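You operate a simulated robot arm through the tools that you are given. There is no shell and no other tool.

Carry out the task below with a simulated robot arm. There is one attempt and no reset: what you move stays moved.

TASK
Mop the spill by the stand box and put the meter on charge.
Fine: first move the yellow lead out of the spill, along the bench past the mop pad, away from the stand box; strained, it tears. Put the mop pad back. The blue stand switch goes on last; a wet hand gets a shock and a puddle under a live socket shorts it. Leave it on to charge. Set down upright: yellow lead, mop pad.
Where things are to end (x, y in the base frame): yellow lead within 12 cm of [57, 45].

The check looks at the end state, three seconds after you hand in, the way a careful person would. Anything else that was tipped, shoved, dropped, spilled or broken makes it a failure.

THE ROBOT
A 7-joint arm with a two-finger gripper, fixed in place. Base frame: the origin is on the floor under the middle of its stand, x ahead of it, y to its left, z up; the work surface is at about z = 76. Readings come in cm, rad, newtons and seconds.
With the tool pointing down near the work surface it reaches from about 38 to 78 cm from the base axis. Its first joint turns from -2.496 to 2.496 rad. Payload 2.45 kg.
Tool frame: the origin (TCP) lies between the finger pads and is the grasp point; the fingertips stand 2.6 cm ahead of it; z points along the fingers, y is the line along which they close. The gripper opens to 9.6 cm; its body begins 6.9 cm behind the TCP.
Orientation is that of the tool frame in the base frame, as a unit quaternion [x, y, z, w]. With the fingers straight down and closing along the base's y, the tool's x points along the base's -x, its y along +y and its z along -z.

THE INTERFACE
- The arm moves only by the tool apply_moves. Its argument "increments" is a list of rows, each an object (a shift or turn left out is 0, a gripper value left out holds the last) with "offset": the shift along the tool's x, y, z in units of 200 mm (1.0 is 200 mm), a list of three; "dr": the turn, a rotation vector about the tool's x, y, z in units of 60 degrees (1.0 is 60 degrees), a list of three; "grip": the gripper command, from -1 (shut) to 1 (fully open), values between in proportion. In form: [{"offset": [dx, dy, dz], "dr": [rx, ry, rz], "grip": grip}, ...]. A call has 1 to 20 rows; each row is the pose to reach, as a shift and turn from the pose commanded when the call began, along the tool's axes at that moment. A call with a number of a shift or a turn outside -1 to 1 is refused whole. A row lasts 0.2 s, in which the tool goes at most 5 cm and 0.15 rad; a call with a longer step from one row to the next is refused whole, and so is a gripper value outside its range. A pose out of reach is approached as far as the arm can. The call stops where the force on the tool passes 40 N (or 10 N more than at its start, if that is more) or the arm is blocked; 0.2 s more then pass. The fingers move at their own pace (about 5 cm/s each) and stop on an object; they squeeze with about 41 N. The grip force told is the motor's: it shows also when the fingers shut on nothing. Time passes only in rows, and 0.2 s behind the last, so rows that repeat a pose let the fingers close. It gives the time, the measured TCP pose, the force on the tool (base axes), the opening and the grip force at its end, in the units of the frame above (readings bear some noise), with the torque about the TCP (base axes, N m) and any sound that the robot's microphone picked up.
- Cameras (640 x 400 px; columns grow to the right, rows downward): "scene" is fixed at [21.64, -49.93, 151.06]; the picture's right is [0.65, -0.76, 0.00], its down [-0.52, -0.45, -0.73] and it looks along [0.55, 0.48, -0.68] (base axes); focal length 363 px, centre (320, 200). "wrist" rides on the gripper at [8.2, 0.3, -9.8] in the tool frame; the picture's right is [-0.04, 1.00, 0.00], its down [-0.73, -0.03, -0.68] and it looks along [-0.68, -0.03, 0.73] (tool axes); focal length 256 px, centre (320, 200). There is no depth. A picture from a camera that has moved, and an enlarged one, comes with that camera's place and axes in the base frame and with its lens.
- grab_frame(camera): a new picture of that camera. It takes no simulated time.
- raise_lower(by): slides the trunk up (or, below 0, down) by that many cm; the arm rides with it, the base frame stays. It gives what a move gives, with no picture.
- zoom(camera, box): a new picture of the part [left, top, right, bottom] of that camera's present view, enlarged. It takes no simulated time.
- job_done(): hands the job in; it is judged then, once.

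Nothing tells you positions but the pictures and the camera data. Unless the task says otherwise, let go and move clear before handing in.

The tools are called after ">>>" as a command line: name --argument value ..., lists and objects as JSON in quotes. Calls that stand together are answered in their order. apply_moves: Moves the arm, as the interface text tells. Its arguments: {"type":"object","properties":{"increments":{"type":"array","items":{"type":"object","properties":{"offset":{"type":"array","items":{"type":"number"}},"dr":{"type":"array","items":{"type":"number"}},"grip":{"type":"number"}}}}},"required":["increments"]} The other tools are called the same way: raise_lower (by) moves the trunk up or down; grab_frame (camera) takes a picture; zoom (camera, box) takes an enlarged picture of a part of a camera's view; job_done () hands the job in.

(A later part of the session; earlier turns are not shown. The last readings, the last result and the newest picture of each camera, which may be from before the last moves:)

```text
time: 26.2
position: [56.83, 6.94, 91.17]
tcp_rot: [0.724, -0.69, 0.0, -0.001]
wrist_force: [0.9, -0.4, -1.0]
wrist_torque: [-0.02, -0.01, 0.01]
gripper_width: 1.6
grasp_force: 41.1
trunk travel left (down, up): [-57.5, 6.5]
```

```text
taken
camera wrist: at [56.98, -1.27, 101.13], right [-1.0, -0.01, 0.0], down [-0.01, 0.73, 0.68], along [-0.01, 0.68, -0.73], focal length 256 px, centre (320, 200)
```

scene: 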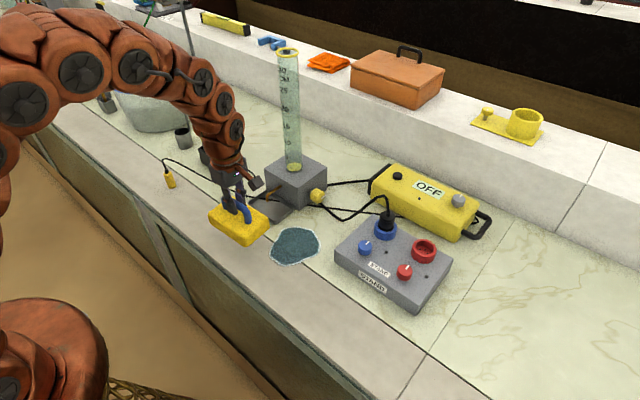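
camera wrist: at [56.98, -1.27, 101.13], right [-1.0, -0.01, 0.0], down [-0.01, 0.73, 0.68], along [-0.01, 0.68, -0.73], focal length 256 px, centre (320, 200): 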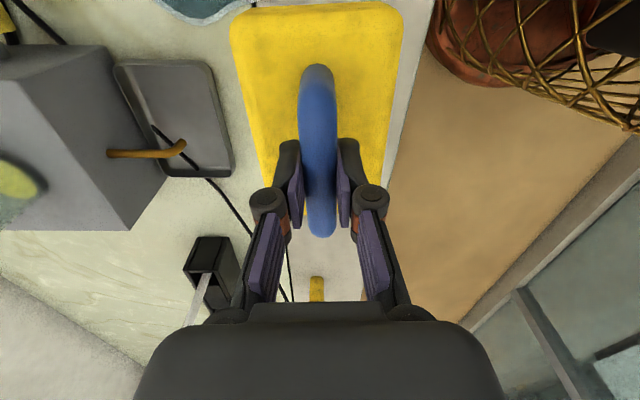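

The puddle spans roughly x 58.5–71 and y -10 to 2, and the pad is about 8 × 13.5 cm. I'll set it down first on the near half, centred at (62, -4), pressing lightly.

>>> apply_moves --increments '[{"offset": [0.14, -0.058, 0]}, {"offset": [0.28, -0.116, 0]}, {"offset": [0.42, -0.175, 0]}, {"offset": [0.557, -0.233, 0]}, {"offset": [0.557, -0.233, 0.1]}, {"offset": [0.557, -0.233, 0.2]}, {"offset": [0.557, -0.233, 0.27]}, {"offset": [0.557, -0.233, 0.295]}, {"offset": [0.557, -0.233, 0.305]}, {"offset": [0.557, -0.233, 0.305]}]'

>>> grab_frame --camera "scene"

>>> grab_frame --camera "wrist"

```text
time: 28.4
position: [62.0, -4.25, 85.12]
tcp_rot: [0.724, -0.69, 0.001, -0.001]
wrist_force: [1.0, 0.5, 7.2]
wrist_torque: [0.01, 0.0, -0.02]
gripper_width: 1.62
grasp_force: 41.1
trunk travel left (down, up): [-57.5, 6.5]
```

```text
taken
```

scene: 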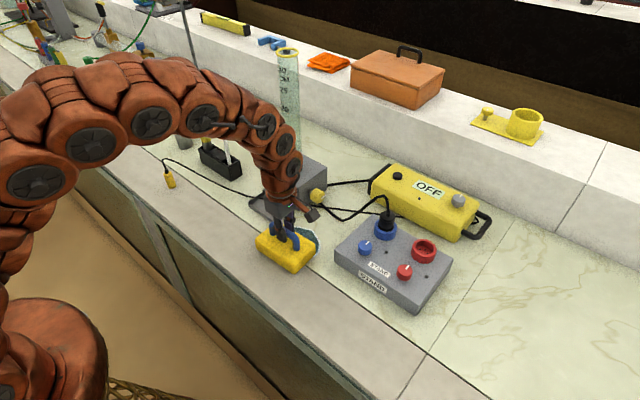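

```text
taken
camera wrist: at [61.99, -12.39, 95.1], right [-1.0, -0.01, 0.0], down [-0.01, 0.73, 0.68], along [0.0, 0.68, -0.73], focal length 256 px, centre (320, 200)
```

wrist: 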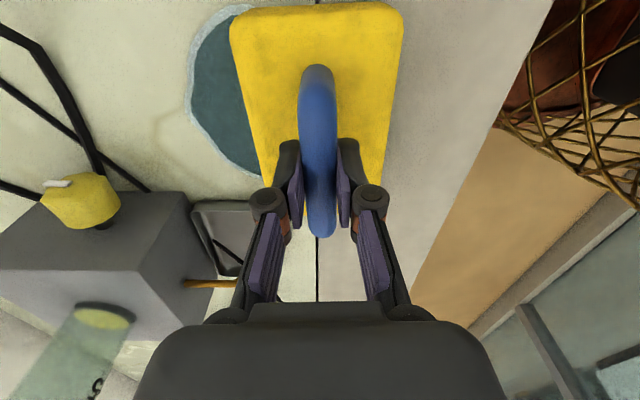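

The pad is pressed down at about 7 N on the near half. I'll stroke gently along y.

>>> apply_moves --increments '[{"offset": [0.03, 0.0015, 0]}, {"offset": [0.06, 0.003, 0]}, {"offset": [0.08, 0.004, 0]}, {"offset": [0.05, 0.0025, 0]}, {"offset": [0.0, 0, 0]}, {"offset": [-0.05, -0.0025, 0]}, {"offset": [-0.08, -0.004, 0]}, {"offset": [-0.04, -0.002, 0]}, {"offset": [0, 0, 0]}, {"offset": [0, 0, 0]}]'

>>> grab_frame --camera "wrist"

>>> zoom --camera "scene" --box '[220, 170, 360, 290]'

```text
time: 30.6
position: [61.87, -4.07, 85.04]
tcp_rot: [0.725, -0.689, 0.0, -0.001]
wrist_force: [0.0, 6.8, 16.7]
wrist_torque: [0.26, -0.02, -0.03]
gripper_width: 1.57
grasp_force: 41.0
trunk travel left (down, up): [-57.5, 6.5]
```

```text
taken
camera wrist: at [61.93, -12.29, 95.08], right [-1.0, -0.01, 0.0], down [-0.01, 0.73, 0.68], along [-0.01, 0.68, -0.73], focal length 256 px, centre (320, 200)
```

wrist: 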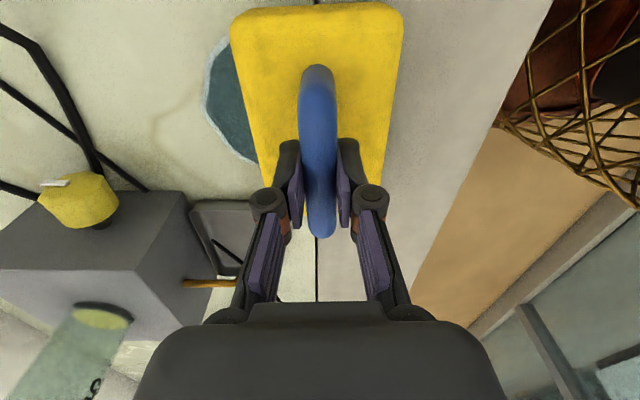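

```text
3.33 times, centred on (290, 230) of scene
camera zoom: at [21.64, -49.93, 151.06], right [0.65, -0.76, 0.0], down [-0.52, -0.45, -0.73], along [0.55, 0.48, -0.68], focal length 1210 px, centre (420, 100)
```

zoom: 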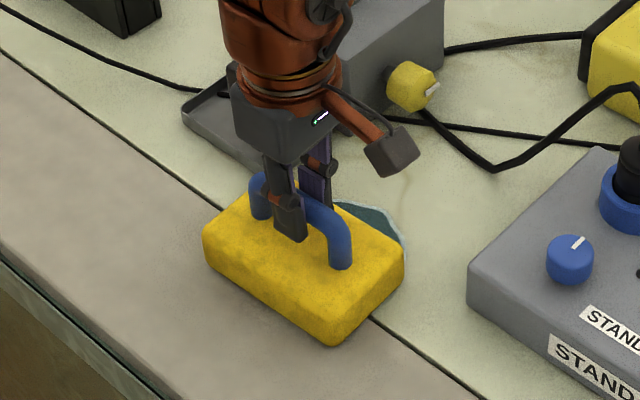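

The puddle is shrinking under the strokes. I'll lift slightly, shift to the far half at about x = 66.3, and stroke there.

>>> apply_moves --increments '[{"offset": [0, 0, -0.05]}, {"offset": [0.005, -0.1, -0.06]}, {"offset": [0.01, -0.21, -0.06]}, {"offset": [0.01, -0.21, -0.03]}, {"offset": [0.01, -0.21, -0.003]}, {"offset": [0.04, -0.2085, -0.003]}, {"offset": [0.07, -0.207, -0.003]}, {"offset": [0.09, -0.206, -0.003]}, {"offset": [0.05, -0.208, -0.003]}, {"offset": [0.01, -0.21, -0.003]}, {"offset": [-0.03, -0.212, -0.003]}, {"offset": [-0.06, -0.2135, -0.003]}, {"offset": [-0.03, -0.212, -0.003]}, {"offset": [0.01, -0.21, -0.003]}, {"offset": [0.01, -0.21, -0.003]}]'

>>> grab_frame --camera "wrist"

>>> zoom --camera "scene" --box '[220, 170, 360, 290]'

```text
time: 33.8
position: [66.1, -4.2, 85.13]
tcp_rot: [0.724, -0.69, 0.0, -0.001]
wrist_force: [0.9, 1.4, 5.2]
wrist_torque: [0.05, -0.04, -0.03]
gripper_width: 1.62
grasp_force: 40.6
trunk travel left (down, up): [-57.5, 6.5]
```

```text
taken
camera wrist: at [66.18, -12.37, 95.08], right [-1.0, -0.01, 0.0], down [-0.01, 0.73, 0.68], along [-0.01, 0.68, -0.73], focal length 256 px, centre (320, 200)
```

wrist: 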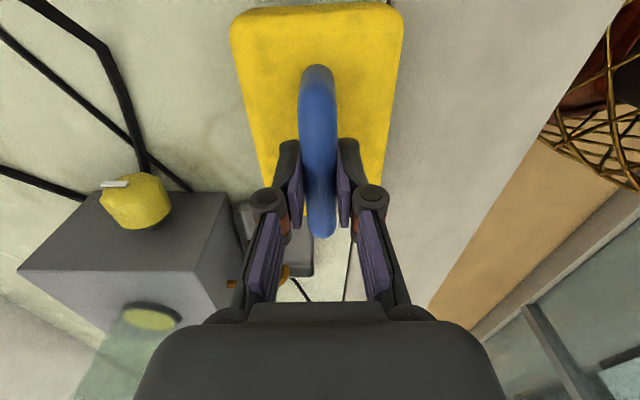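

```text
3.33 times, centred on (290, 230) of scene
camera zoom: at [21.64, -49.93, 151.06], right [0.65, -0.76, 0.0], down [-0.52, -0.45, -0.73], along [0.55, 0.48, -0.68], focal length 1210 px, centre (420, 100)
```

zoom: 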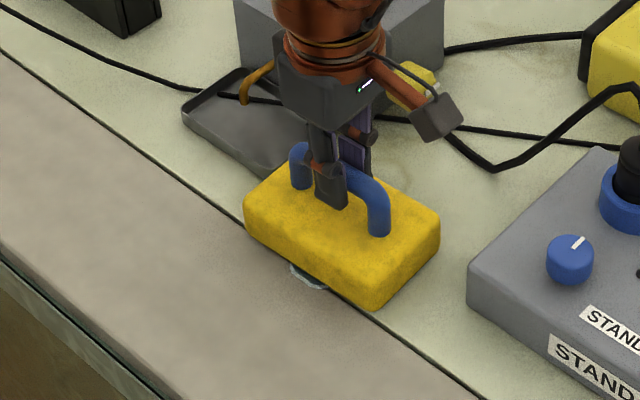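

Little water is left, with a small remnant at the near edge of the pad. I'll move back to around x = 63 and stroke more.

>>> apply_moves --increments '[{"offset": [0, 0, -0.04]}, {"offset": [-0.004, 0.08, -0.05]}, {"offset": [-0.007, 0.155, -0.04]}, {"offset": [-0.007, 0.155, -0.01]}, {"offset": [-0.007, 0.155, 0.002]}, {"offset": [0.03, 0.157, 0.002]}, {"offset": [0.07, 0.159, 0.002]}, {"offset": [0.03, 0.157, 0.002]}, {"offset": [-0.01, 0.155, 0.002]}, {"offset": [-0.05, 0.153, 0.002]}, {"offset": [-0.09, 0.151, 0.002]}, {"offset": [-0.05, 0.153, 0.002]}, {"offset": [-0.01, 0.155, 0.002]}, {"offset": [0.03, 0.157, 0.002]}, {"offset": [0.07, 0.159, 0.002]}, {"offset": [0.03, 0.157, 0.002]}, {"offset": [-0.01, 0.155, 0.002]}, {"offset": [-0.01, 0.155, 0.002]}]'

>>> grab_frame --camera "wrist"

>>> zoom --camera "scene" --box '[220, 170, 360, 290]'

```text
time: 37.6
position: [62.87, -4.26, 85.07]
tcp_rot: [0.725, -0.689, 0.0, 0.001]
wrist_force: [0.7, -5.8, 13.9]
wrist_torque: [-0.2, -0.01, 0.05]
gripper_width: 1.58
grasp_force: 41.2
trunk travel left (down, up): [-57.5, 6.5]
```

```text
taken
camera wrist: at [62.99, -12.47, 95.05], right [-1.0, -0.01, 0.0], down [-0.01, 0.73, 0.68], along [-0.01, 0.68, -0.73], focal length 256 px, centre (320, 200)
```

wrist: 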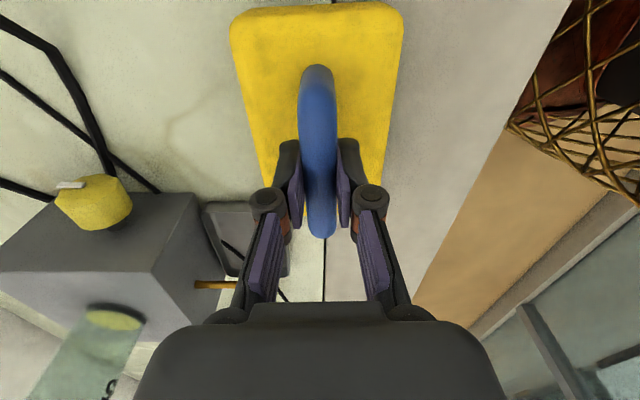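

```text
3.33 times, centred on (290, 230) of scene
camera zoom: at [21.64, -49.93, 151.06], right [0.65, -0.76, 0.0], down [-0.52, -0.45, -0.73], along [0.55, 0.48, -0.68], focal length 1210 px, centre (420, 100)
```

zoom: 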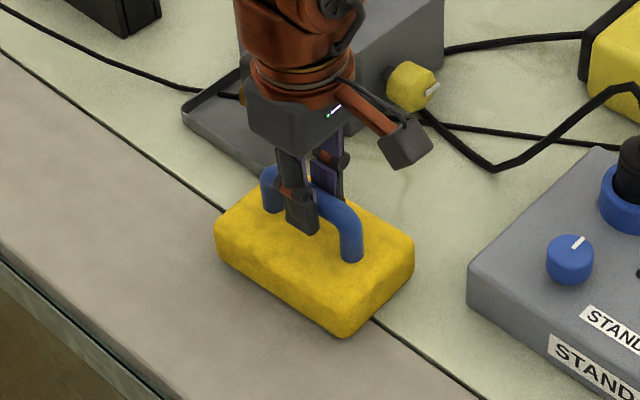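

I see no water outside the pad now. I'll lift it and move left to check what's underneath.

>>> apply_moves --increments '[{"offset": [0, 0, -0.1]}, {"offset": [0, 0, -0.2]}, {"offset": [-0.02, 0.07, -0.3]}, {"offset": [-0.18, 0.16, -0.3]}, {"offset": [-0.36, 0.25, -0.3]}, {"offset": [-0.54, 0.28, -0.3]}, {"offset": [-0.7, 0.27, -0.3]}, {"offset": [-0.7, 0.27, -0.3]}]'

>>> zoom --camera "scene" --box '[220, 170, 360, 290]'

>>> grab_frame --camera "scene"

```text
time: 39.4
position: [56.78, 9.64, 90.87]
tcp_rot: [0.724, -0.69, 0.0, 0.0]
wrist_force: [0.1, -0.3, -0.8]
wrist_torque: [0.02, 0.02, -0.02]
gripper_width: 1.62
grasp_force: 41.2
trunk travel left (down, up): [-57.5, 6.5]
```

```text
3.33 times, centred on (290, 230) of scene
camera zoom: at [21.64, -49.93, 151.06], right [0.65, -0.76, 0.0], down [-0.52, -0.45, -0.73], along [0.55, 0.48, -0.68], focal length 1210 px, centre (420, 100)
```

zoom: 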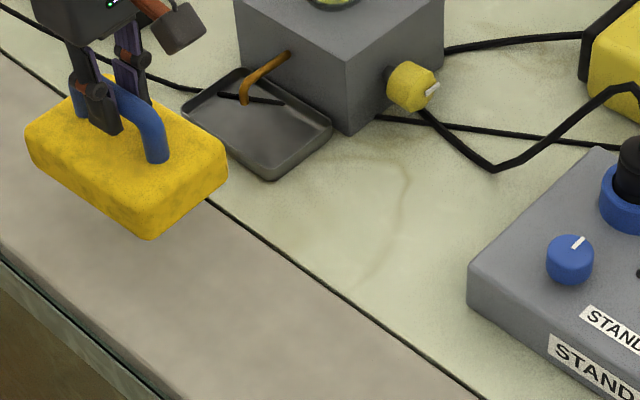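

```text
taken
```

scene: 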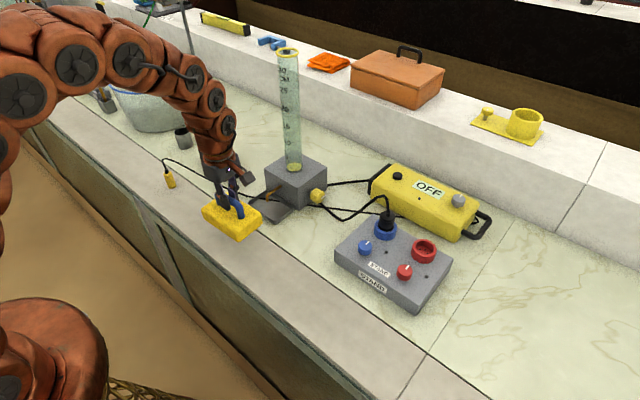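

The spill is gone; the faint line left is marble veining that was already there. I'll carry the pad back and set it down where it was.

>>> apply_moves --increments '[{"offset": [-0.18, -0.006, 0]}, {"offset": [-0.36, -0.013, 0]}, {"offset": [-0.54, -0.02, 0]}, {"offset": [-0.7, -0.025, 0]}, {"offset": [-0.757, -0.027, 0]}, {"offset": [-0.757, -0.027, 0.08]}, {"offset": [-0.757, -0.027, 0.17]}, {"offset": [-0.757, -0.027, 0.24]}, {"offset": [-0.757, -0.027, 0.27]}, {"offset": [-0.757, -0.027, 0.283]}, {"offset": [-0.757, -0.027, 0.288]}, {"offset": [-0.757, -0.027, 0.288]}]'

>>> grab_frame --camera "wrist"

>>> zoom --camera "scene" --box '[140, 130, 260, 235]'

```text
time: 42.0
position: [56.53, 24.89, 85.32]
tcp_rot: [0.724, -0.69, 0.0, 0.0]
wrist_force: [-0.3, -0.6, -0.6]
wrist_torque: [0.0, 0.0, 0.01]
gripper_width: 1.61
grasp_force: 40.8
trunk travel left (down, up): [-57.5, 6.5]
```

```text
taken
camera wrist: at [56.74, 16.65, 95.24], right [-1.0, -0.01, 0.0], down [-0.01, 0.73, 0.68], along [-0.01, 0.68, -0.73], focal length 256 px, centre (320, 200)
```

wrist: 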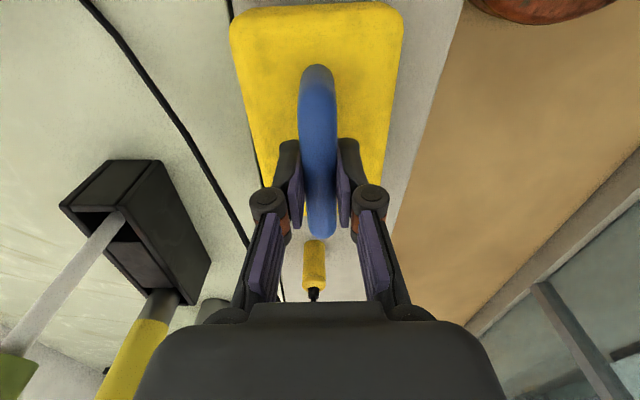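

```text
3.81 times, centred on (200, 182) of scene
camera zoom: at [21.64, -49.93, 151.06], right [0.65, -0.76, 0.0], down [-0.52, -0.45, -0.73], along [0.55, 0.48, -0.68], focal length 1382 px, centre (777, 267)
```

zoom: 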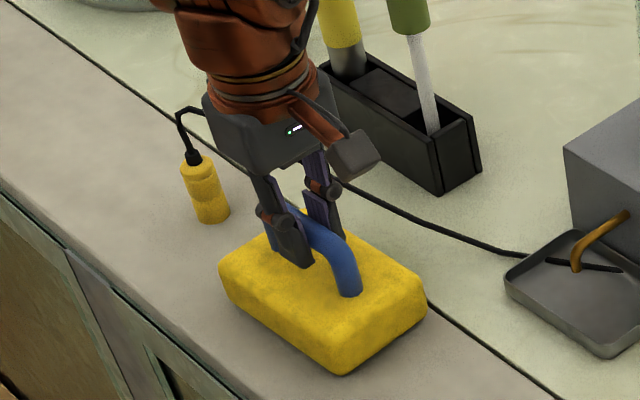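

The pad is back over its place but about 2 mm above the bench. I'll lower until it touches, then release.

>>> apply_moves --increments '[{"offset": [0, 0, 0.006]}, {"offset": [0, 0, 0.011]}, {"offset": [0, 0, 0.011]}]'

```text
time: 42.8
position: [56.66, 24.76, 85.05]
tcp_rot: [0.724, -0.69, -0.001, 0.001]
wrist_force: [-0.9, -1.5, 2.2]
wrist_torque: [0.05, 0.02, 0.02]
gripper_width: 1.61
grasp_force: 41.2
trunk travel left (down, up): [-57.5, 6.5]
```

Contact is light at about 2 N. I'm releasing the handle now.

>>> apply_moves --increments '[{"grip": -0.5}, {"grip": -0.2}, {"grip": 0.2}, {"grip": 0.5}, {"grip": 0.5}, {"grip": 0.5}]'

>>> grab_frame --camera "wrist"

```text
time: 44.2
position: [56.63, 24.81, 85.06]
tcp_rot: [0.724, -0.69, 0.0, 0.0]
wrist_force: [0.3, 0.5, -1.0]
wrist_torque: [-0.02, 0.02, -0.02]
gripper_width: 7.21
grasp_force: 0.1
trunk travel left (down, up): [-57.5, 6.5]
```

```text
taken
camera wrist: at [56.76, 16.66, 95.03], right [-1.0, -0.01, 0.0], down [-0.01, 0.73, 0.68], along [-0.01, 0.68, -0.73], focal length 256 px, centre (320, 200)
```

wrist: 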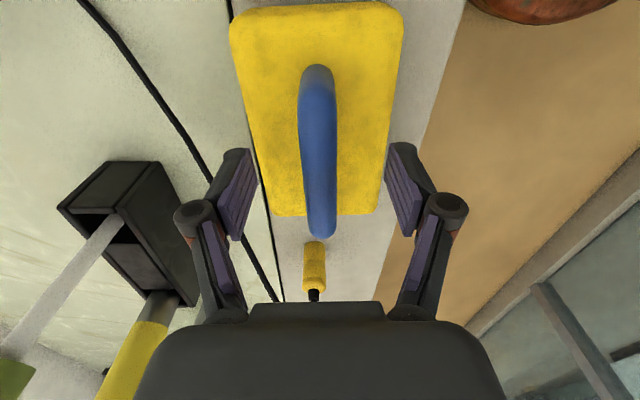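

The pad is flat and released. I'll rise clear and turn the tool back toward its original orientation.

>>> apply_moves --increments '[{"offset": [0, 0, -0.1]}, {"offset": [0, 0, -0.3]}, {"offset": [0, 0, -0.5]}, {"offset": [0, 0, -0.7]}, {"offset": [0, 0, -0.75], "dr": [0, 0, 0.13]}, {"offset": [0, 0, -0.75], "dr": [0, 0, 0.26]}, {"offset": [0, 0, -0.75], "dr": [0, 0, 0.39]}, {"offset": [0, 0, -0.75], "dr": [0, 0, 0.52]}, {"offset": [0, 0, -0.75], "dr": [0, 0, 0.65]}, {"offset": [0, 0, -0.75], "dr": [0, 0, 0.78]}, {"offset": [0, 0, -0.75], "dr": [0, 0, 0.78]}]'

>>> grab_frame --camera "scene"

```text
time: 46.6
position: [56.6, 24.75, 100.07]
tcp_rot: [-0.39, 0.921, 0.0, 0.0]
wrist_force: [0.0, 0.5, 0.1]
wrist_torque: [-0.02, -0.01, -0.02]
gripper_width: 7.2
grasp_force: 0.1
trunk travel left (down, up): [-57.5, 6.5]
```

```text
taken
```

scene: 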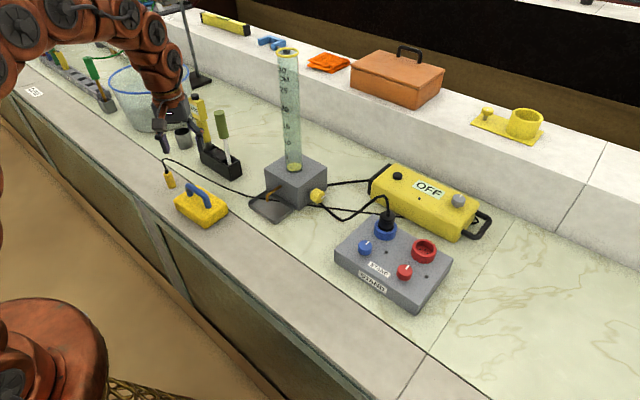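

>>> apply_moves --increments '[{"dr": [0, 0, 0.13]}, {"dr": [0, 0, 0.26]}, {"dr": [0, 0, 0.39]}, {"dr": [0, 0, 0.52]}, {"dr": [0, 0, 0.65]}, {"dr": [0, 0, 0.7667]}, {"dr": [0, 0, 0.7667]}]'

>>> zoom --camera "scene" --box '[320, 190, 460, 320]'

>>> zoom --camera "scene" --box '[130, 130, 330, 280]'

```text
time: 48.2
position: [56.61, 24.94, 100.02]
tcp_rot: [0.001, 1.0, 0.001, 0.0]
wrist_force: [-0.3, -0.7, -0.1]
wrist_torque: [0.0, -0.02, 0.0]
gripper_width: 7.22
grasp_force: 0.0
trunk travel left (down, up): [-57.5, 6.5]
```

```text
3.08 times, centred on (390, 255) of scene
camera zoom: at [21.64, -49.93, 151.06], right [0.65, -0.76, 0.0], down [-0.52, -0.45, -0.73], along [0.55, 0.48, -0.68], focal length 1116 px, centre (105, 31)
```

zoom: 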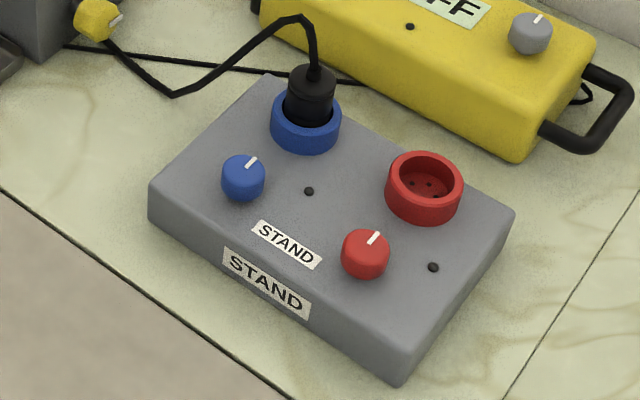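

```text
2.67 times, centred on (230, 205) of scene
camera zoom: at [21.64, -49.93, 151.06], right [0.65, -0.76, 0.0], down [-0.52, -0.45, -0.73], along [0.55, 0.48, -0.68], focal length 968 px, centre (560, 187)
```

zoom: 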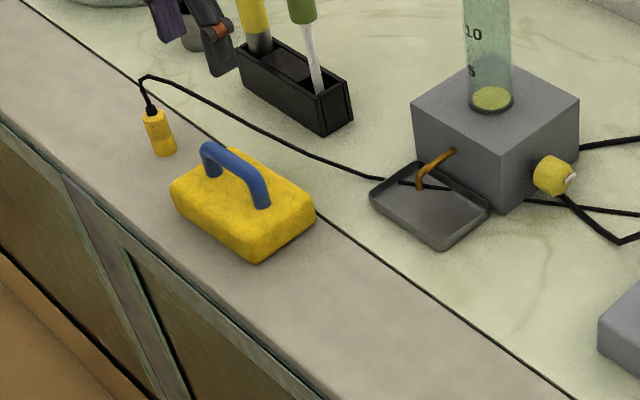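

The lead is upright, the mop pad is back and the bench is dry. The blue knob's pointer faces +x, the same as the red one, so I take that as off. I'll bring the wrist camera over to measure the knob.

>>> apply_moves --increments '[{"offset": [0.03, -0.2, 0]}, {"offset": [0.06, -0.4, 0]}, {"offset": [0.09, -0.6, 0]}, {"offset": [0.12, -0.8, 0]}, {"offset": [0.15, -1.0, 0]}, {"offset": [0.15, -1.0, 0]}]'

>>> apply_moves --increments '[{"offset": [0, -0.2, 0]}, {"offset": [0, -0.4, 0]}, {"offset": [0, -0.6, 0]}, {"offset": [0, -0.8, 0]}, {"offset": [0, -1.0, 0]}, {"offset": [0, -1.0, 0]}]'

>>> apply_moves --increments '[{"offset": [-0.1, -0.15, 0.05]}, {"offset": [-0.25, -0.3, 0.12]}, {"offset": [-0.3, -0.3, 0.2]}, {"offset": [-0.3, -0.3, 0.2]}]'

>>> grab_frame --camera "wrist"

>>> grab_frame --camera "scene"

```text
time: 49.6
position: [53.67, 4.8, 100.13]
tcp_rot: [-0.001, 1.0, 0.001, 0.0]
wrist_force: [0.2, 0.7, -0.6]
wrist_torque: [0.0, -0.01, 0.01]
gripper_width: 7.22
grasp_force: 0.0
trunk travel left (down, up): [-57.5, 6.5]
```

```text
time: 51.0
position: [53.53, -15.28, 100.14]
tcp_rot: [0.001, 1.0, 0.001, 0.001]
wrist_force: [1.0, 0.3, 0.1]
wrist_torque: [-0.04, 0.0, -0.03]
gripper_width: 7.22
grasp_force: 0.1
trunk travel left (down, up): [-57.5, 6.5]
```

```text
time: 52.0
position: [59.73, -21.13, 96.12]
tcp_rot: [0.0, 1.0, 0.0, 0.0]
wrist_force: [-0.3, 0.1, 0.5]
wrist_torque: [-0.03, 0.04, -0.01]
gripper_width: 7.2
grasp_force: 0.0
trunk travel left (down, up): [-57.5, 6.5]
```

```text
taken
camera wrist: at [51.64, -20.77, 106.09], right [0.04, 1.0, 0.0], down [0.73, -0.03, 0.68], along [0.68, -0.03, -0.73], focal length 256 px, centre (320, 200)
```

wrist: 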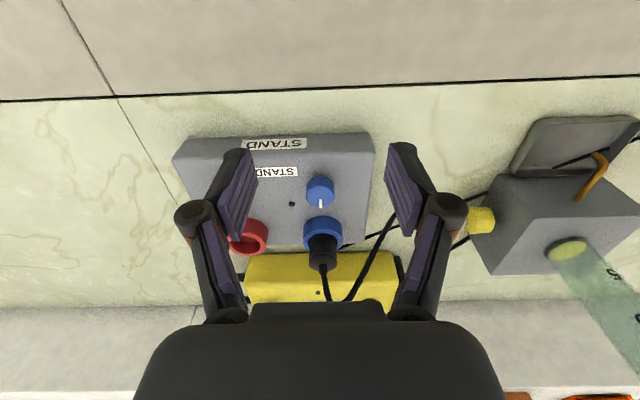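

```text
taken
```

scene: 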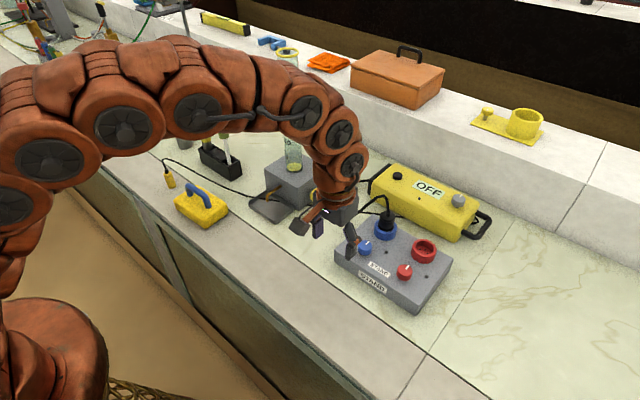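

>>> zoom --camera "wrist" --box '[260, 130, 400, 280]'

>>> zoom --camera "scene" --box '[330, 200, 420, 280]'

```text
2.67 times, centred on (330, 205) of wrist
camera zoom: at [51.64, -20.77, 106.09], right [0.04, 1.0, 0.0], down [0.73, -0.03, 0.68], along [0.68, -0.03, -0.73], focal length 683 px, centre (293, 187)
```

zoom: 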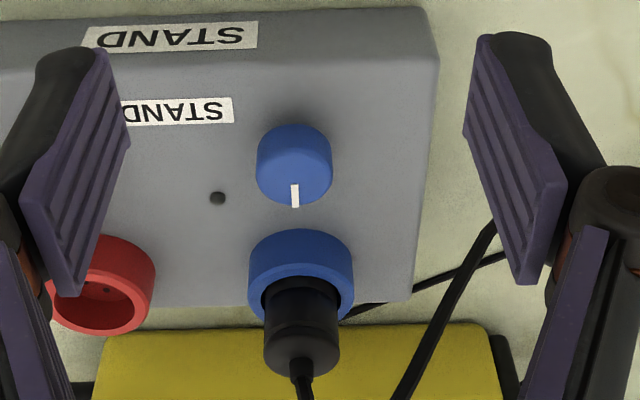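

```text
5.00 times, centred on (375, 240) of scene
camera zoom: at [21.64, -49.93, 151.06], right [0.65, -0.76, 0.0], down [-0.52, -0.45, -0.73], along [0.55, 0.48, -0.68], focal length 1814 px, centre (45, 0)
```

zoom: 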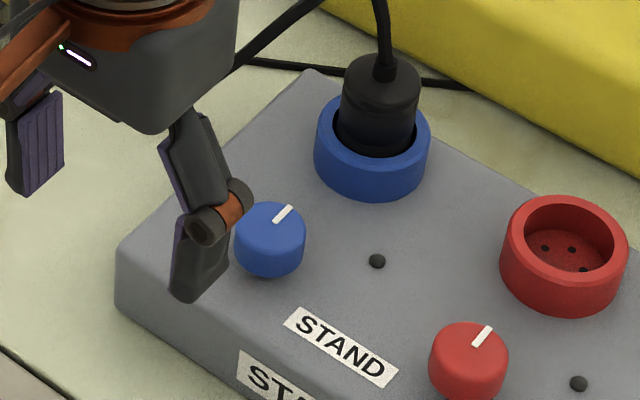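

The knob is about 3 cm across, near (70.3, -21.5), with its top at about z = 85; its socket and plug sit about 7 cm behind it. I'll hover above it with the fingers turned 45° so a quarter turn stays clear of the plug.

>>> apply_moves --increments '[{"offset": [-0.1, -0.004, 0], "dr": [0, 0, -0.13], "grip": 0.3}, {"offset": [-0.2, -0.008, 0], "dr": [0, 0, -0.26], "grip": 0.3}, {"offset": [-0.3, -0.012, 0], "dr": [0, 0, -0.39], "grip": 0.3}, {"offset": [-0.4, -0.016, 0], "dr": [0, 0, -0.52], "grip": 0.3}, {"offset": [-0.48, -0.02, 0], "dr": [0, 0, -0.65], "grip": 0.3}, {"offset": [-0.5285, -0.02, 0], "dr": [0, 0, -0.75], "grip": 0.3}, {"offset": [-0.5285, -0.02, 0], "dr": [0, 0, -0.75], "grip": 0.3}]'

>>> grab_frame --camera "wrist"

>>> zoom --camera "scene" --box '[300, 160, 460, 300]'

```text
time: 53.6
position: [70.29, -21.6, 96.14]
tcp_rot: [-0.384, 0.924, 0.0, 0.0]
wrist_force: [-0.4, 0.8, 0.8]
wrist_torque: [-0.01, -0.02, 0.01]
gripper_width: 6.24
grasp_force: 0.1
trunk travel left (down, up): [-57.5, 6.5]
```

```text
taken
camera wrist: at [64.26, -27.21, 106.08], right [-0.68, 0.73, 0.0], down [0.54, 0.5, 0.68], along [0.5, 0.46, -0.73], focal length 256 px, centre (320, 200)
```

wrist: 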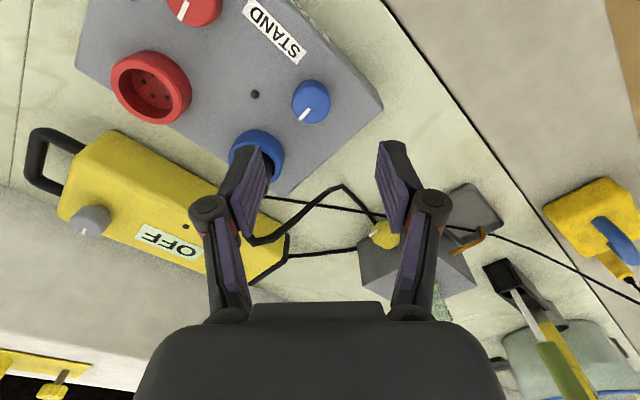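

```text
2.86 times, centred on (380, 230) of scene
camera zoom: at [21.64, -49.93, 151.06], right [0.65, -0.76, 0.0], down [-0.52, -0.45, -0.73], along [0.55, 0.48, -0.68], focal length 1037 px, centre (149, 114)
```

zoom: 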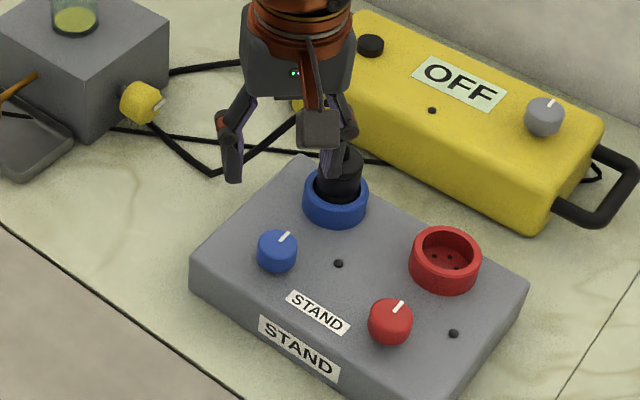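

>>> zoom --camera "wrist" --box '[250, 50, 370, 150]'

```text
4.00 times, centred on (310, 100) of wrist
camera zoom: at [64.26, -27.21, 106.08], right [-0.68, 0.73, 0.0], down [0.54, 0.5, 0.68], along [0.5, 0.46, -0.73], focal length 1024 px, centre (360, 600)
```

zoom: 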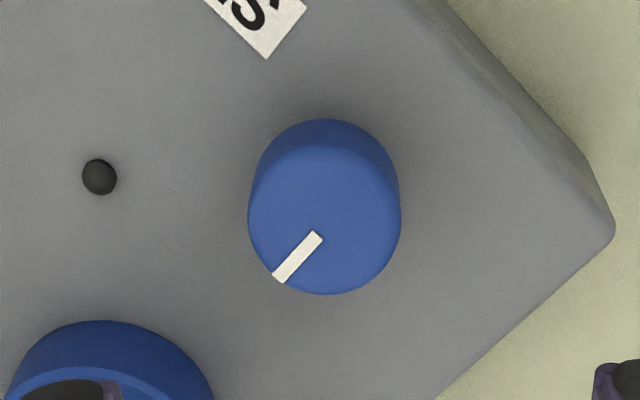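

Triangulating the two wrist views puts the knob's centre near (71.35, -21.7) with its top at about z = 84.5. I'll correct sideways and come down partway to verify.

>>> apply_moves --increments '[{"offset": [-0.017, -0.02, 0.05]}, {"offset": [-0.034, -0.041, 0.12]}, {"offset": [-0.034, -0.041, 0.2]}, {"offset": [-0.034, -0.041, 0.3]}, {"offset": [-0.034, -0.041, 0.3]}]'

>>> grab_frame --camera "wrist"

>>> zoom --camera "scene" --box '[320, 170, 440, 280]'

```text
time: 54.8
position: [71.2, -21.69, 89.97]
tcp_rot: [-0.382, 0.924, 0.0, 0.0]
wrist_force: [-0.6, 0.1, 0.7]
wrist_torque: [0.0, 0.03, 0.03]
gripper_width: 6.23
grasp_force: 0.2
trunk travel left (down, up): [-57.5, 6.5]
```

```text
taken
camera wrist: at [65.28, -27.25, 100.02], right [-0.68, 0.73, 0.0], down [0.54, 0.5, 0.68], along [0.5, 0.46, -0.73], focal length 256 px, centre (320, 200)
```

wrist: 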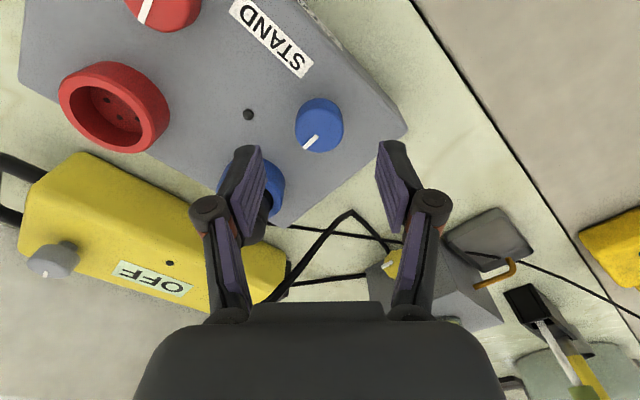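

```text
3.64 times, centred on (380, 225) of scene
camera zoom: at [21.64, -49.93, 151.06], right [0.65, -0.76, 0.0], down [-0.52, -0.45, -0.73], along [0.55, 0.48, -0.68], focal length 1320 px, centre (102, 109)
```

zoom: 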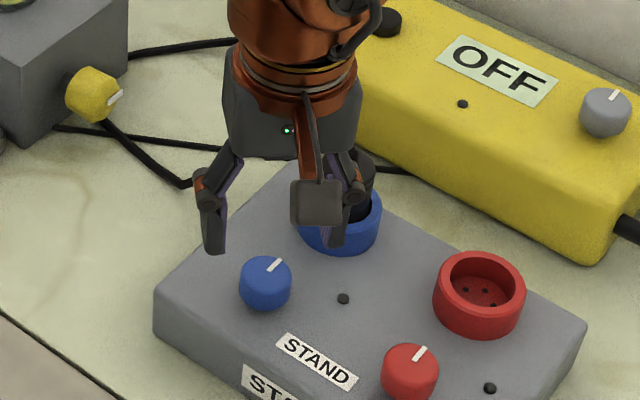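

>>> zoom --camera "wrist" --box '[260, 70, 380, 170]'

>>> zoom --camera "scene" --box '[340, 205, 400, 255]'

```text
4.00 times, centred on (320, 120) of wrist
camera zoom: at [65.28, -27.25, 100.02], right [-0.68, 0.73, 0.0], down [0.54, 0.5, 0.68], along [0.5, 0.46, -0.73], focal length 1024 px, centre (320, 520)
```

zoom: 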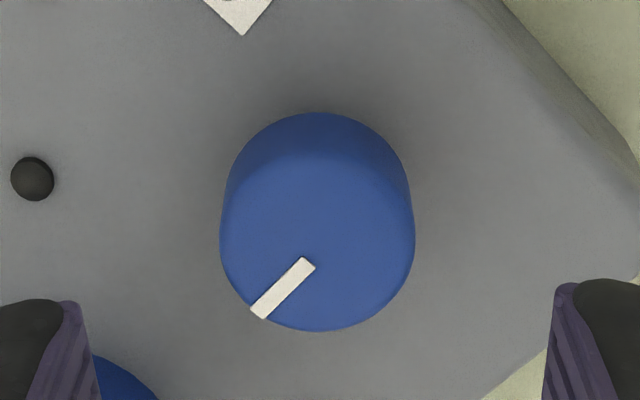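

```text
8.00 times, centred on (370, 230) of scene
camera zoom: at [21.64, -49.93, 151.06], right [0.65, -0.76, 0.0], down [-0.52, -0.45, -0.73], along [0.55, 0.48, -0.68], focal length 2903 px, centre (-80, -40)
```

zoom: 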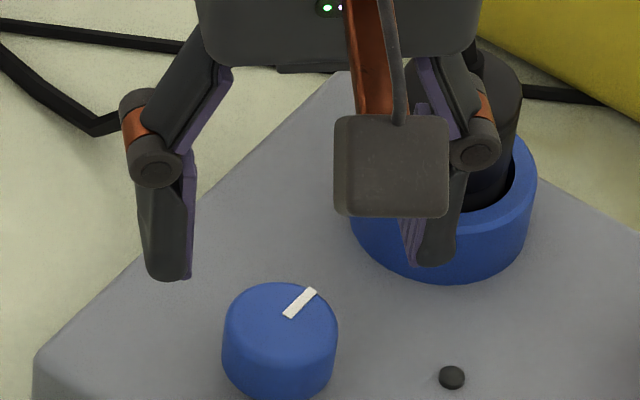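

The closer wrist view confirms the knob at about (71.35, -21.7), centred between the fingers. I'll go down until the tips are beside the knob, just above the box top.

>>> apply_moves --increments '[{"offset": [-0.004, -0.004, 0.05]}, {"offset": [-0.005, -0.005, 0.1]}, {"offset": [-0.005, -0.005, 0.15]}, {"offset": [-0.005, -0.005, 0.185]}, {"offset": [-0.005, -0.005, 0.2]}, {"offset": [-0.005, -0.005, 0.2]}]'

>>> grab_frame --camera "wrist"

>>> zoom --camera "scene" --box '[330, 190, 420, 270]'

```text
time: 56.2
position: [71.34, -21.72, 86.05]
tcp_rot: [-0.383, 0.924, 0.0, 0.0]
wrist_force: [0.3, -0.1, -0.2]
wrist_torque: [-0.01, -0.02, -0.01]
gripper_width: 6.25
grasp_force: 0.0
trunk travel left (down, up): [-57.5, 6.5]
```

```text
taken
camera wrist: at [65.47, -27.27, 95.97], right [-0.68, 0.73, 0.0], down [0.54, 0.5, 0.68], along [0.5, 0.46, -0.73], focal length 256 px, centre (320, 200)
```

wrist: 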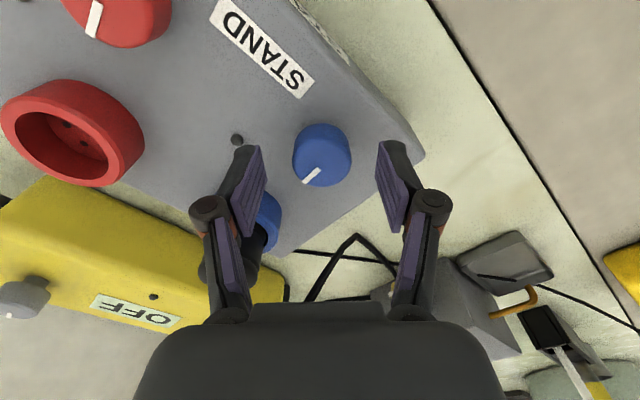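

```text
5.00 times, centred on (375, 230) of scene
camera zoom: at [21.64, -49.93, 151.06], right [0.65, -0.76, 0.0], down [-0.52, -0.45, -0.73], along [0.55, 0.48, -0.68], focal length 1814 px, centre (45, 50)
```

zoom: 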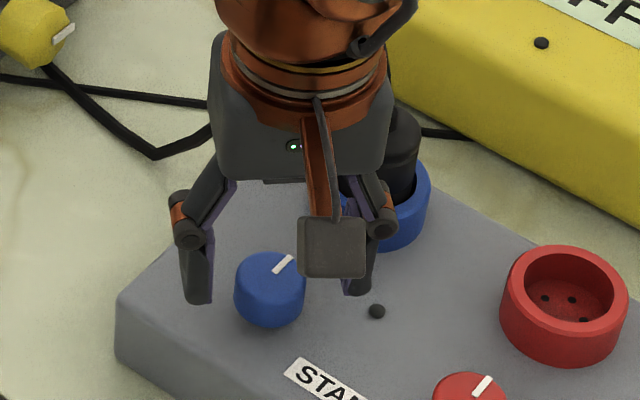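

>>> zoom --camera "wrist" --box '[240, 110, 400, 210]'

>>> zoom --camera "scene" --box '[350, 215, 400, 260]'

```text
4.00 times, centred on (320, 160) of wrist
camera zoom: at [65.47, -27.27, 95.97], right [-0.68, 0.73, 0.0], down [0.54, 0.5, 0.68], along [0.5, 0.46, -0.73], focal length 1024 px, centre (320, 360)
```

zoom: 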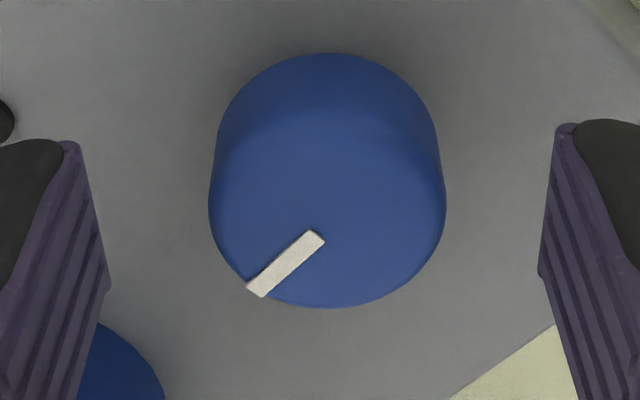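

```text
8.89 times, centred on (375, 238) of scene
camera zoom: at [21.64, -49.93, 151.06], right [0.65, -0.76, 0.0], down [-0.52, -0.45, -0.73], along [0.55, 0.48, -0.68], focal length 3226 px, centre (-169, -133)
```

zoom: 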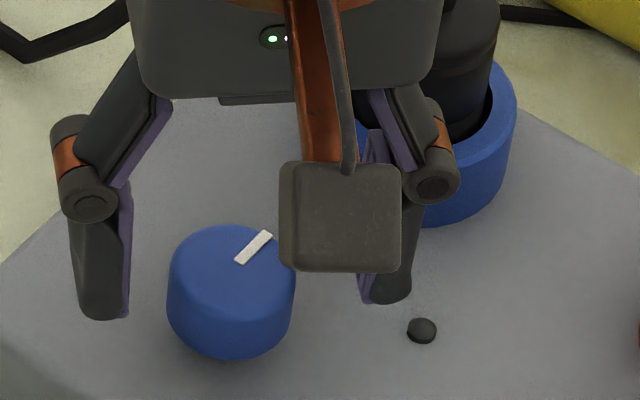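

The fingertips straddle the knob with no contact force. I'm closing on it now.

>>> apply_moves --increments '[{"grip": -0.2}, {"grip": -0.3}, {"grip": -0.35}, {"grip": -1}, {"grip": -1}, {"grip": -1}]'

>>> grab_frame --camera "wrist"

>>> zoom --camera "scene" --box '[330, 190, 420, 270]'

```text
time: 57.6
position: [71.36, -21.66, 86.04]
tcp_rot: [-0.383, 0.924, 0.0, 0.0]
wrist_force: [-8.2, 5.0, 0.3]
wrist_torque: [0.11, 0.27, -0.01]
gripper_width: 3.24
grasp_force: 45.0
trunk travel left (down, up): [-57.5, 6.5]
```

```text
taken
camera wrist: at [65.42, -27.21, 95.98], right [-0.68, 0.73, 0.0], down [0.54, 0.5, 0.68], along [0.5, 0.46, -0.73], focal length 256 px, centre (320, 200)
```

wrist: 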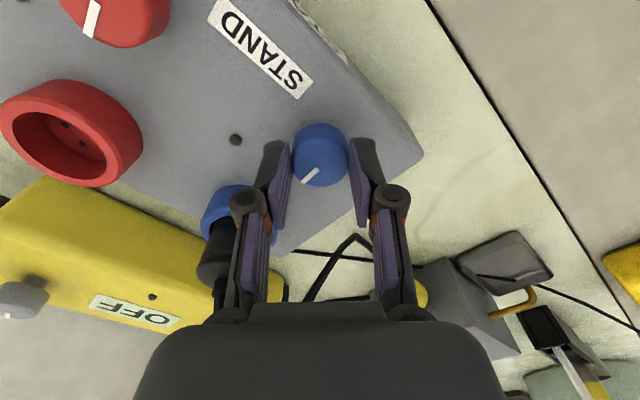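

```text
5.00 times, centred on (375, 230) of scene
camera zoom: at [21.64, -49.93, 151.06], right [0.65, -0.76, 0.0], down [-0.52, -0.45, -0.73], along [0.55, 0.48, -0.68], focal length 1814 px, centre (45, 50)
```

zoom: 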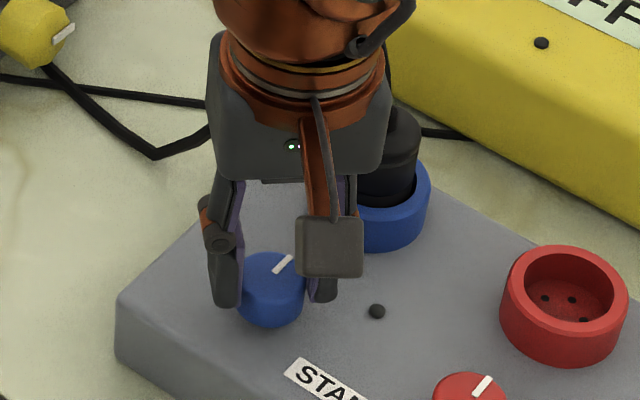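

The knob is gripped with a small sideways load. I'll ease that off, then test a small clockwise turn and read the torque and pointer.

>>> apply_moves --increments '[{"offset": [0, 0.004, 0]}, {"offset": [0, 0.006, 0], "dr": [0, 0, 0.08]}, {"offset": [0, 0.006, 0], "dr": [0, 0, 0.16]}, {"offset": [0, 0.006, 0], "dr": [0, 0, 0.25]}, {"offset": [0, 0.006, 0], "dr": [0, 0, 0.25]}]'

>>> grab_frame --camera "wrist"

>>> zoom --camera "scene" --box '[330, 190, 420, 270]'

```text
time: 58.8
position: [71.32, -21.67, 85.99]
tcp_rot: [-0.259, 0.966, 0.0, 0.0]
wrist_force: [-5.8, 1.3, -4.0]
wrist_torque: [0.2, -0.23, 0.03]
gripper_width: 3.3
grasp_force: 44.9
trunk travel left (down, up): [-57.5, 6.5]
```

```text
taken
camera wrist: at [64.16, -25.42, 95.99], right [-0.46, 0.89, 0.0], down [0.65, 0.34, 0.68], along [0.6, 0.32, -0.73], focal length 256 px, centre (320, 200)
```

wrist: 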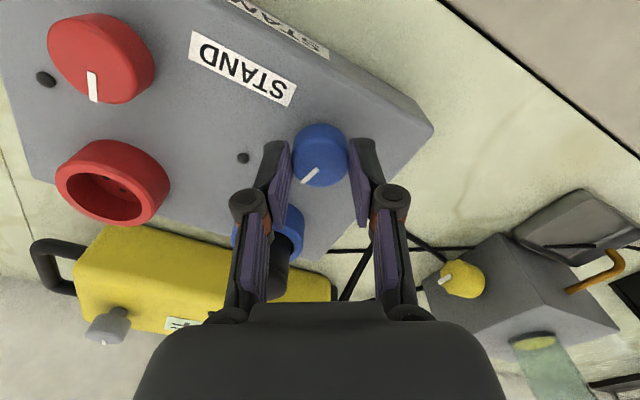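

```text
5.00 times, centred on (375, 230) of scene
camera zoom: at [21.64, -49.93, 151.06], right [0.65, -0.76, 0.0], down [-0.52, -0.45, -0.73], along [0.55, 0.48, -0.68], focal length 1814 px, centre (45, 50)
```

zoom: 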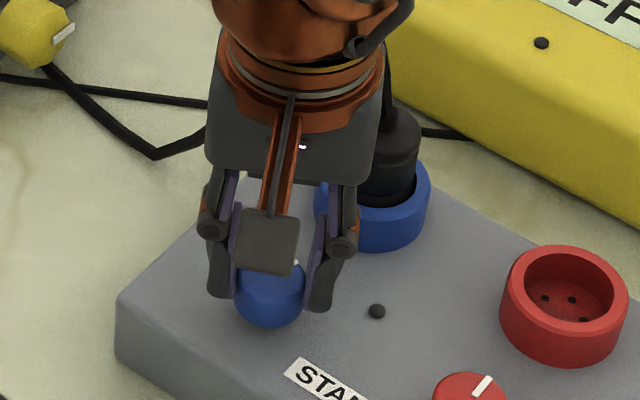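

The knob turns with the gripper almost free of torque, so clockwise works. I'll continue the turn.

>>> apply_moves --increments '[{"dr": [0, 0, 0.1]}, {"dr": [0, 0, 0.2]}, {"dr": [0, 0, 0.3]}, {"dr": [0, 0, 0.4]}, {"dr": [0, 0, 0.5]}, {"dr": [0, 0, 0.5]}]'

>>> grab_frame --camera "wrist"

>>> zoom --camera "scene" --box '[330, 150, 490, 290]'

```text
time: 60.2
position: [71.27, -21.46, 85.95]
tcp_rot: [0.0, 1.0, 0.0, -0.001]
wrist_force: [-8.1, 11.8, -10.1]
wrist_torque: [0.4, 0.3, 0.0]
gripper_width: 3.28
grasp_force: 45.1
trunk travel left (down, up): [-57.5, 6.5]
```

```text
taken
camera wrist: at [63.22, -21.2, 96.0], right [0.04, 1.0, 0.0], down [0.73, -0.03, 0.68], along [0.68, -0.03, -0.74], focal length 256 px, centre (320, 200)
```

wrist: 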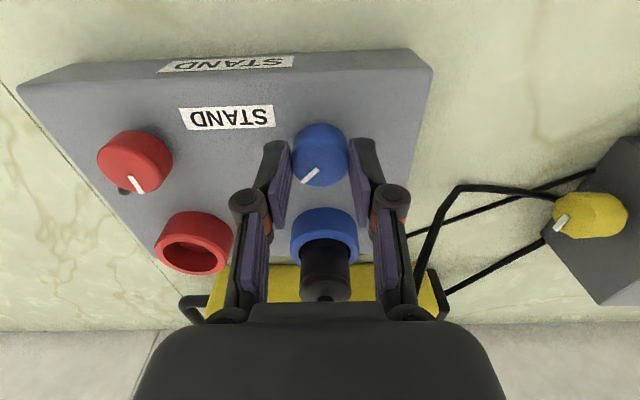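

```text
2.86 times, centred on (410, 220) of scene
camera zoom: at [21.64, -49.93, 151.06], right [0.65, -0.76, 0.0], down [-0.52, -0.45, -0.73], along [0.55, 0.48, -0.68], focal length 1037 px, centre (63, 143)
```

zoom: 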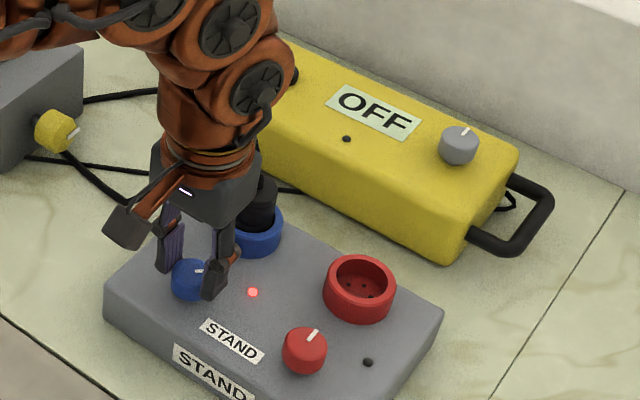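

The indicator beside the blue switch has lit red, so the switch is on at about 45°. I'll ease the side load and turn slightly further to see if it's at its stop.

>>> apply_moves --increments '[{"offset": [0.003, 0.006, 0.002]}, {"offset": [0.005, 0.01, 0.003], "dr": [0, 0, 0.06]}, {"offset": [0.005, 0.01, 0.003], "dr": [0, 0, 0.12]}, {"offset": [0.005, 0.01, 0.003], "dr": [0, 0, 0.18]}, {"offset": [0.005, 0.01, 0.003], "dr": [0, 0, 0.25]}, {"offset": [0.005, 0.01, 0.003], "dr": [0, 0, 0.25]}]'

>>> zoom --camera "wrist" --box '[240, 100, 400, 210]'

>>> zoom --camera "scene" --box '[330, 150, 490, 290]'

```text
time: 61.6
position: [71.29, -21.49, 86.03]
tcp_rot: [0.131, 0.991, 0.0, 0.0]
wrist_force: [11.1, 1.0, -5.3]
wrist_torque: [0.0, -0.29, -0.02]
gripper_width: 3.27
grasp_force: 45.0
trunk travel left (down, up): [-57.5, 6.5]
```

```text
3.64 times, centred on (320, 155) of wrist
camera zoom: at [63.55, -19.02, 95.97], right [0.3, 0.95, 0.0], down [0.7, -0.22, 0.68], along [0.65, -0.2, -0.73], focal length 931 px, centre (320, 364)
```

zoom: 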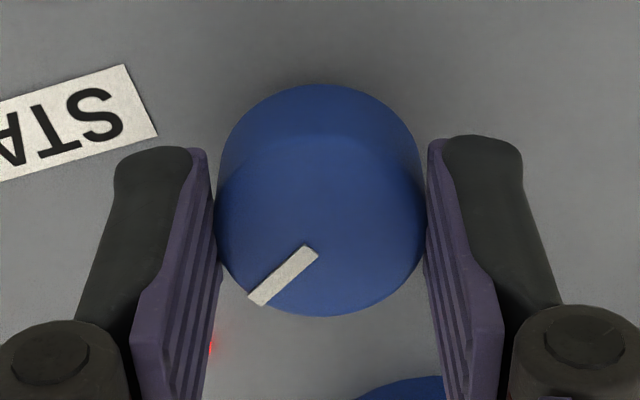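

```text
2.86 times, centred on (410, 220) of scene
camera zoom: at [21.64, -49.93, 151.06], right [0.65, -0.76, 0.0], down [-0.52, -0.45, -0.73], along [0.55, 0.48, -0.68], focal length 1037 px, centre (63, 143)
```

zoom: 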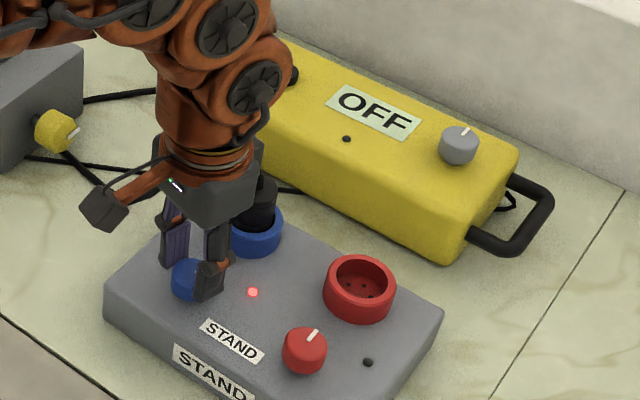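

It still turns freely at 60° and the light stays on. I'll go on toward a full quarter turn and watch for a stop.

>>> apply_moves --increments '[{"offset": [-0.002, 0, 0], "dr": [0, 0, 0.08]}, {"offset": [-0.003, 0, 0], "dr": [0, 0, 0.16]}, {"offset": [-0.003, 0, 0], "dr": [0, 0, 0.25]}, {"offset": [-0.003, 0, 0], "dr": [0, 0, 0.25]}]'

>>> zoom --camera "wrist" --box '[240, 100, 400, 210]'

>>> grab_frame --camera "scene"

```text
time: 62.6
position: [71.32, -21.45, 85.94]
tcp_rot: [0.259, 0.966, 0.0, 0.001]
wrist_force: [11.9, 0.9, 4.9]
wrist_torque: [0.26, 0.0, -0.02]
gripper_width: 3.26
grasp_force: 45.0
trunk travel left (down, up): [-57.5, 6.5]
```

```text
3.64 times, centred on (320, 155) of wrist
camera zoom: at [64.48, -17.05, 95.98], right [0.54, 0.84, 0.0], down [0.62, -0.39, 0.68], along [0.57, -0.36, -0.73], focal length 931 px, centre (320, 364)
```

zoom: 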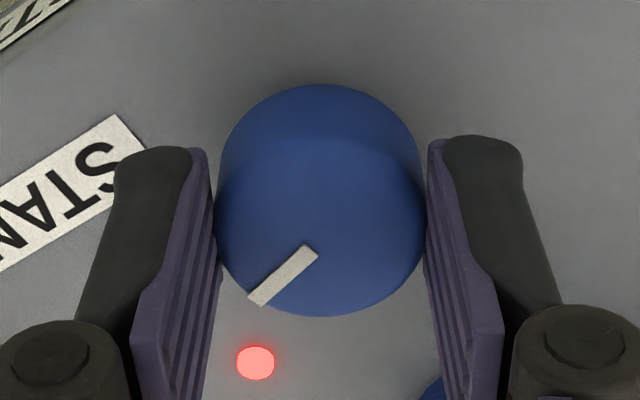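

```text
taken
```

scene: 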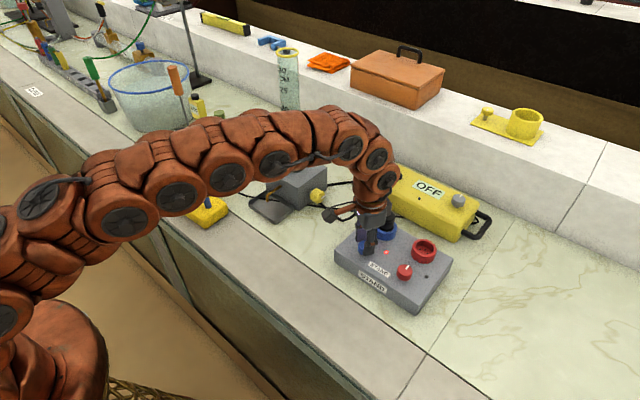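

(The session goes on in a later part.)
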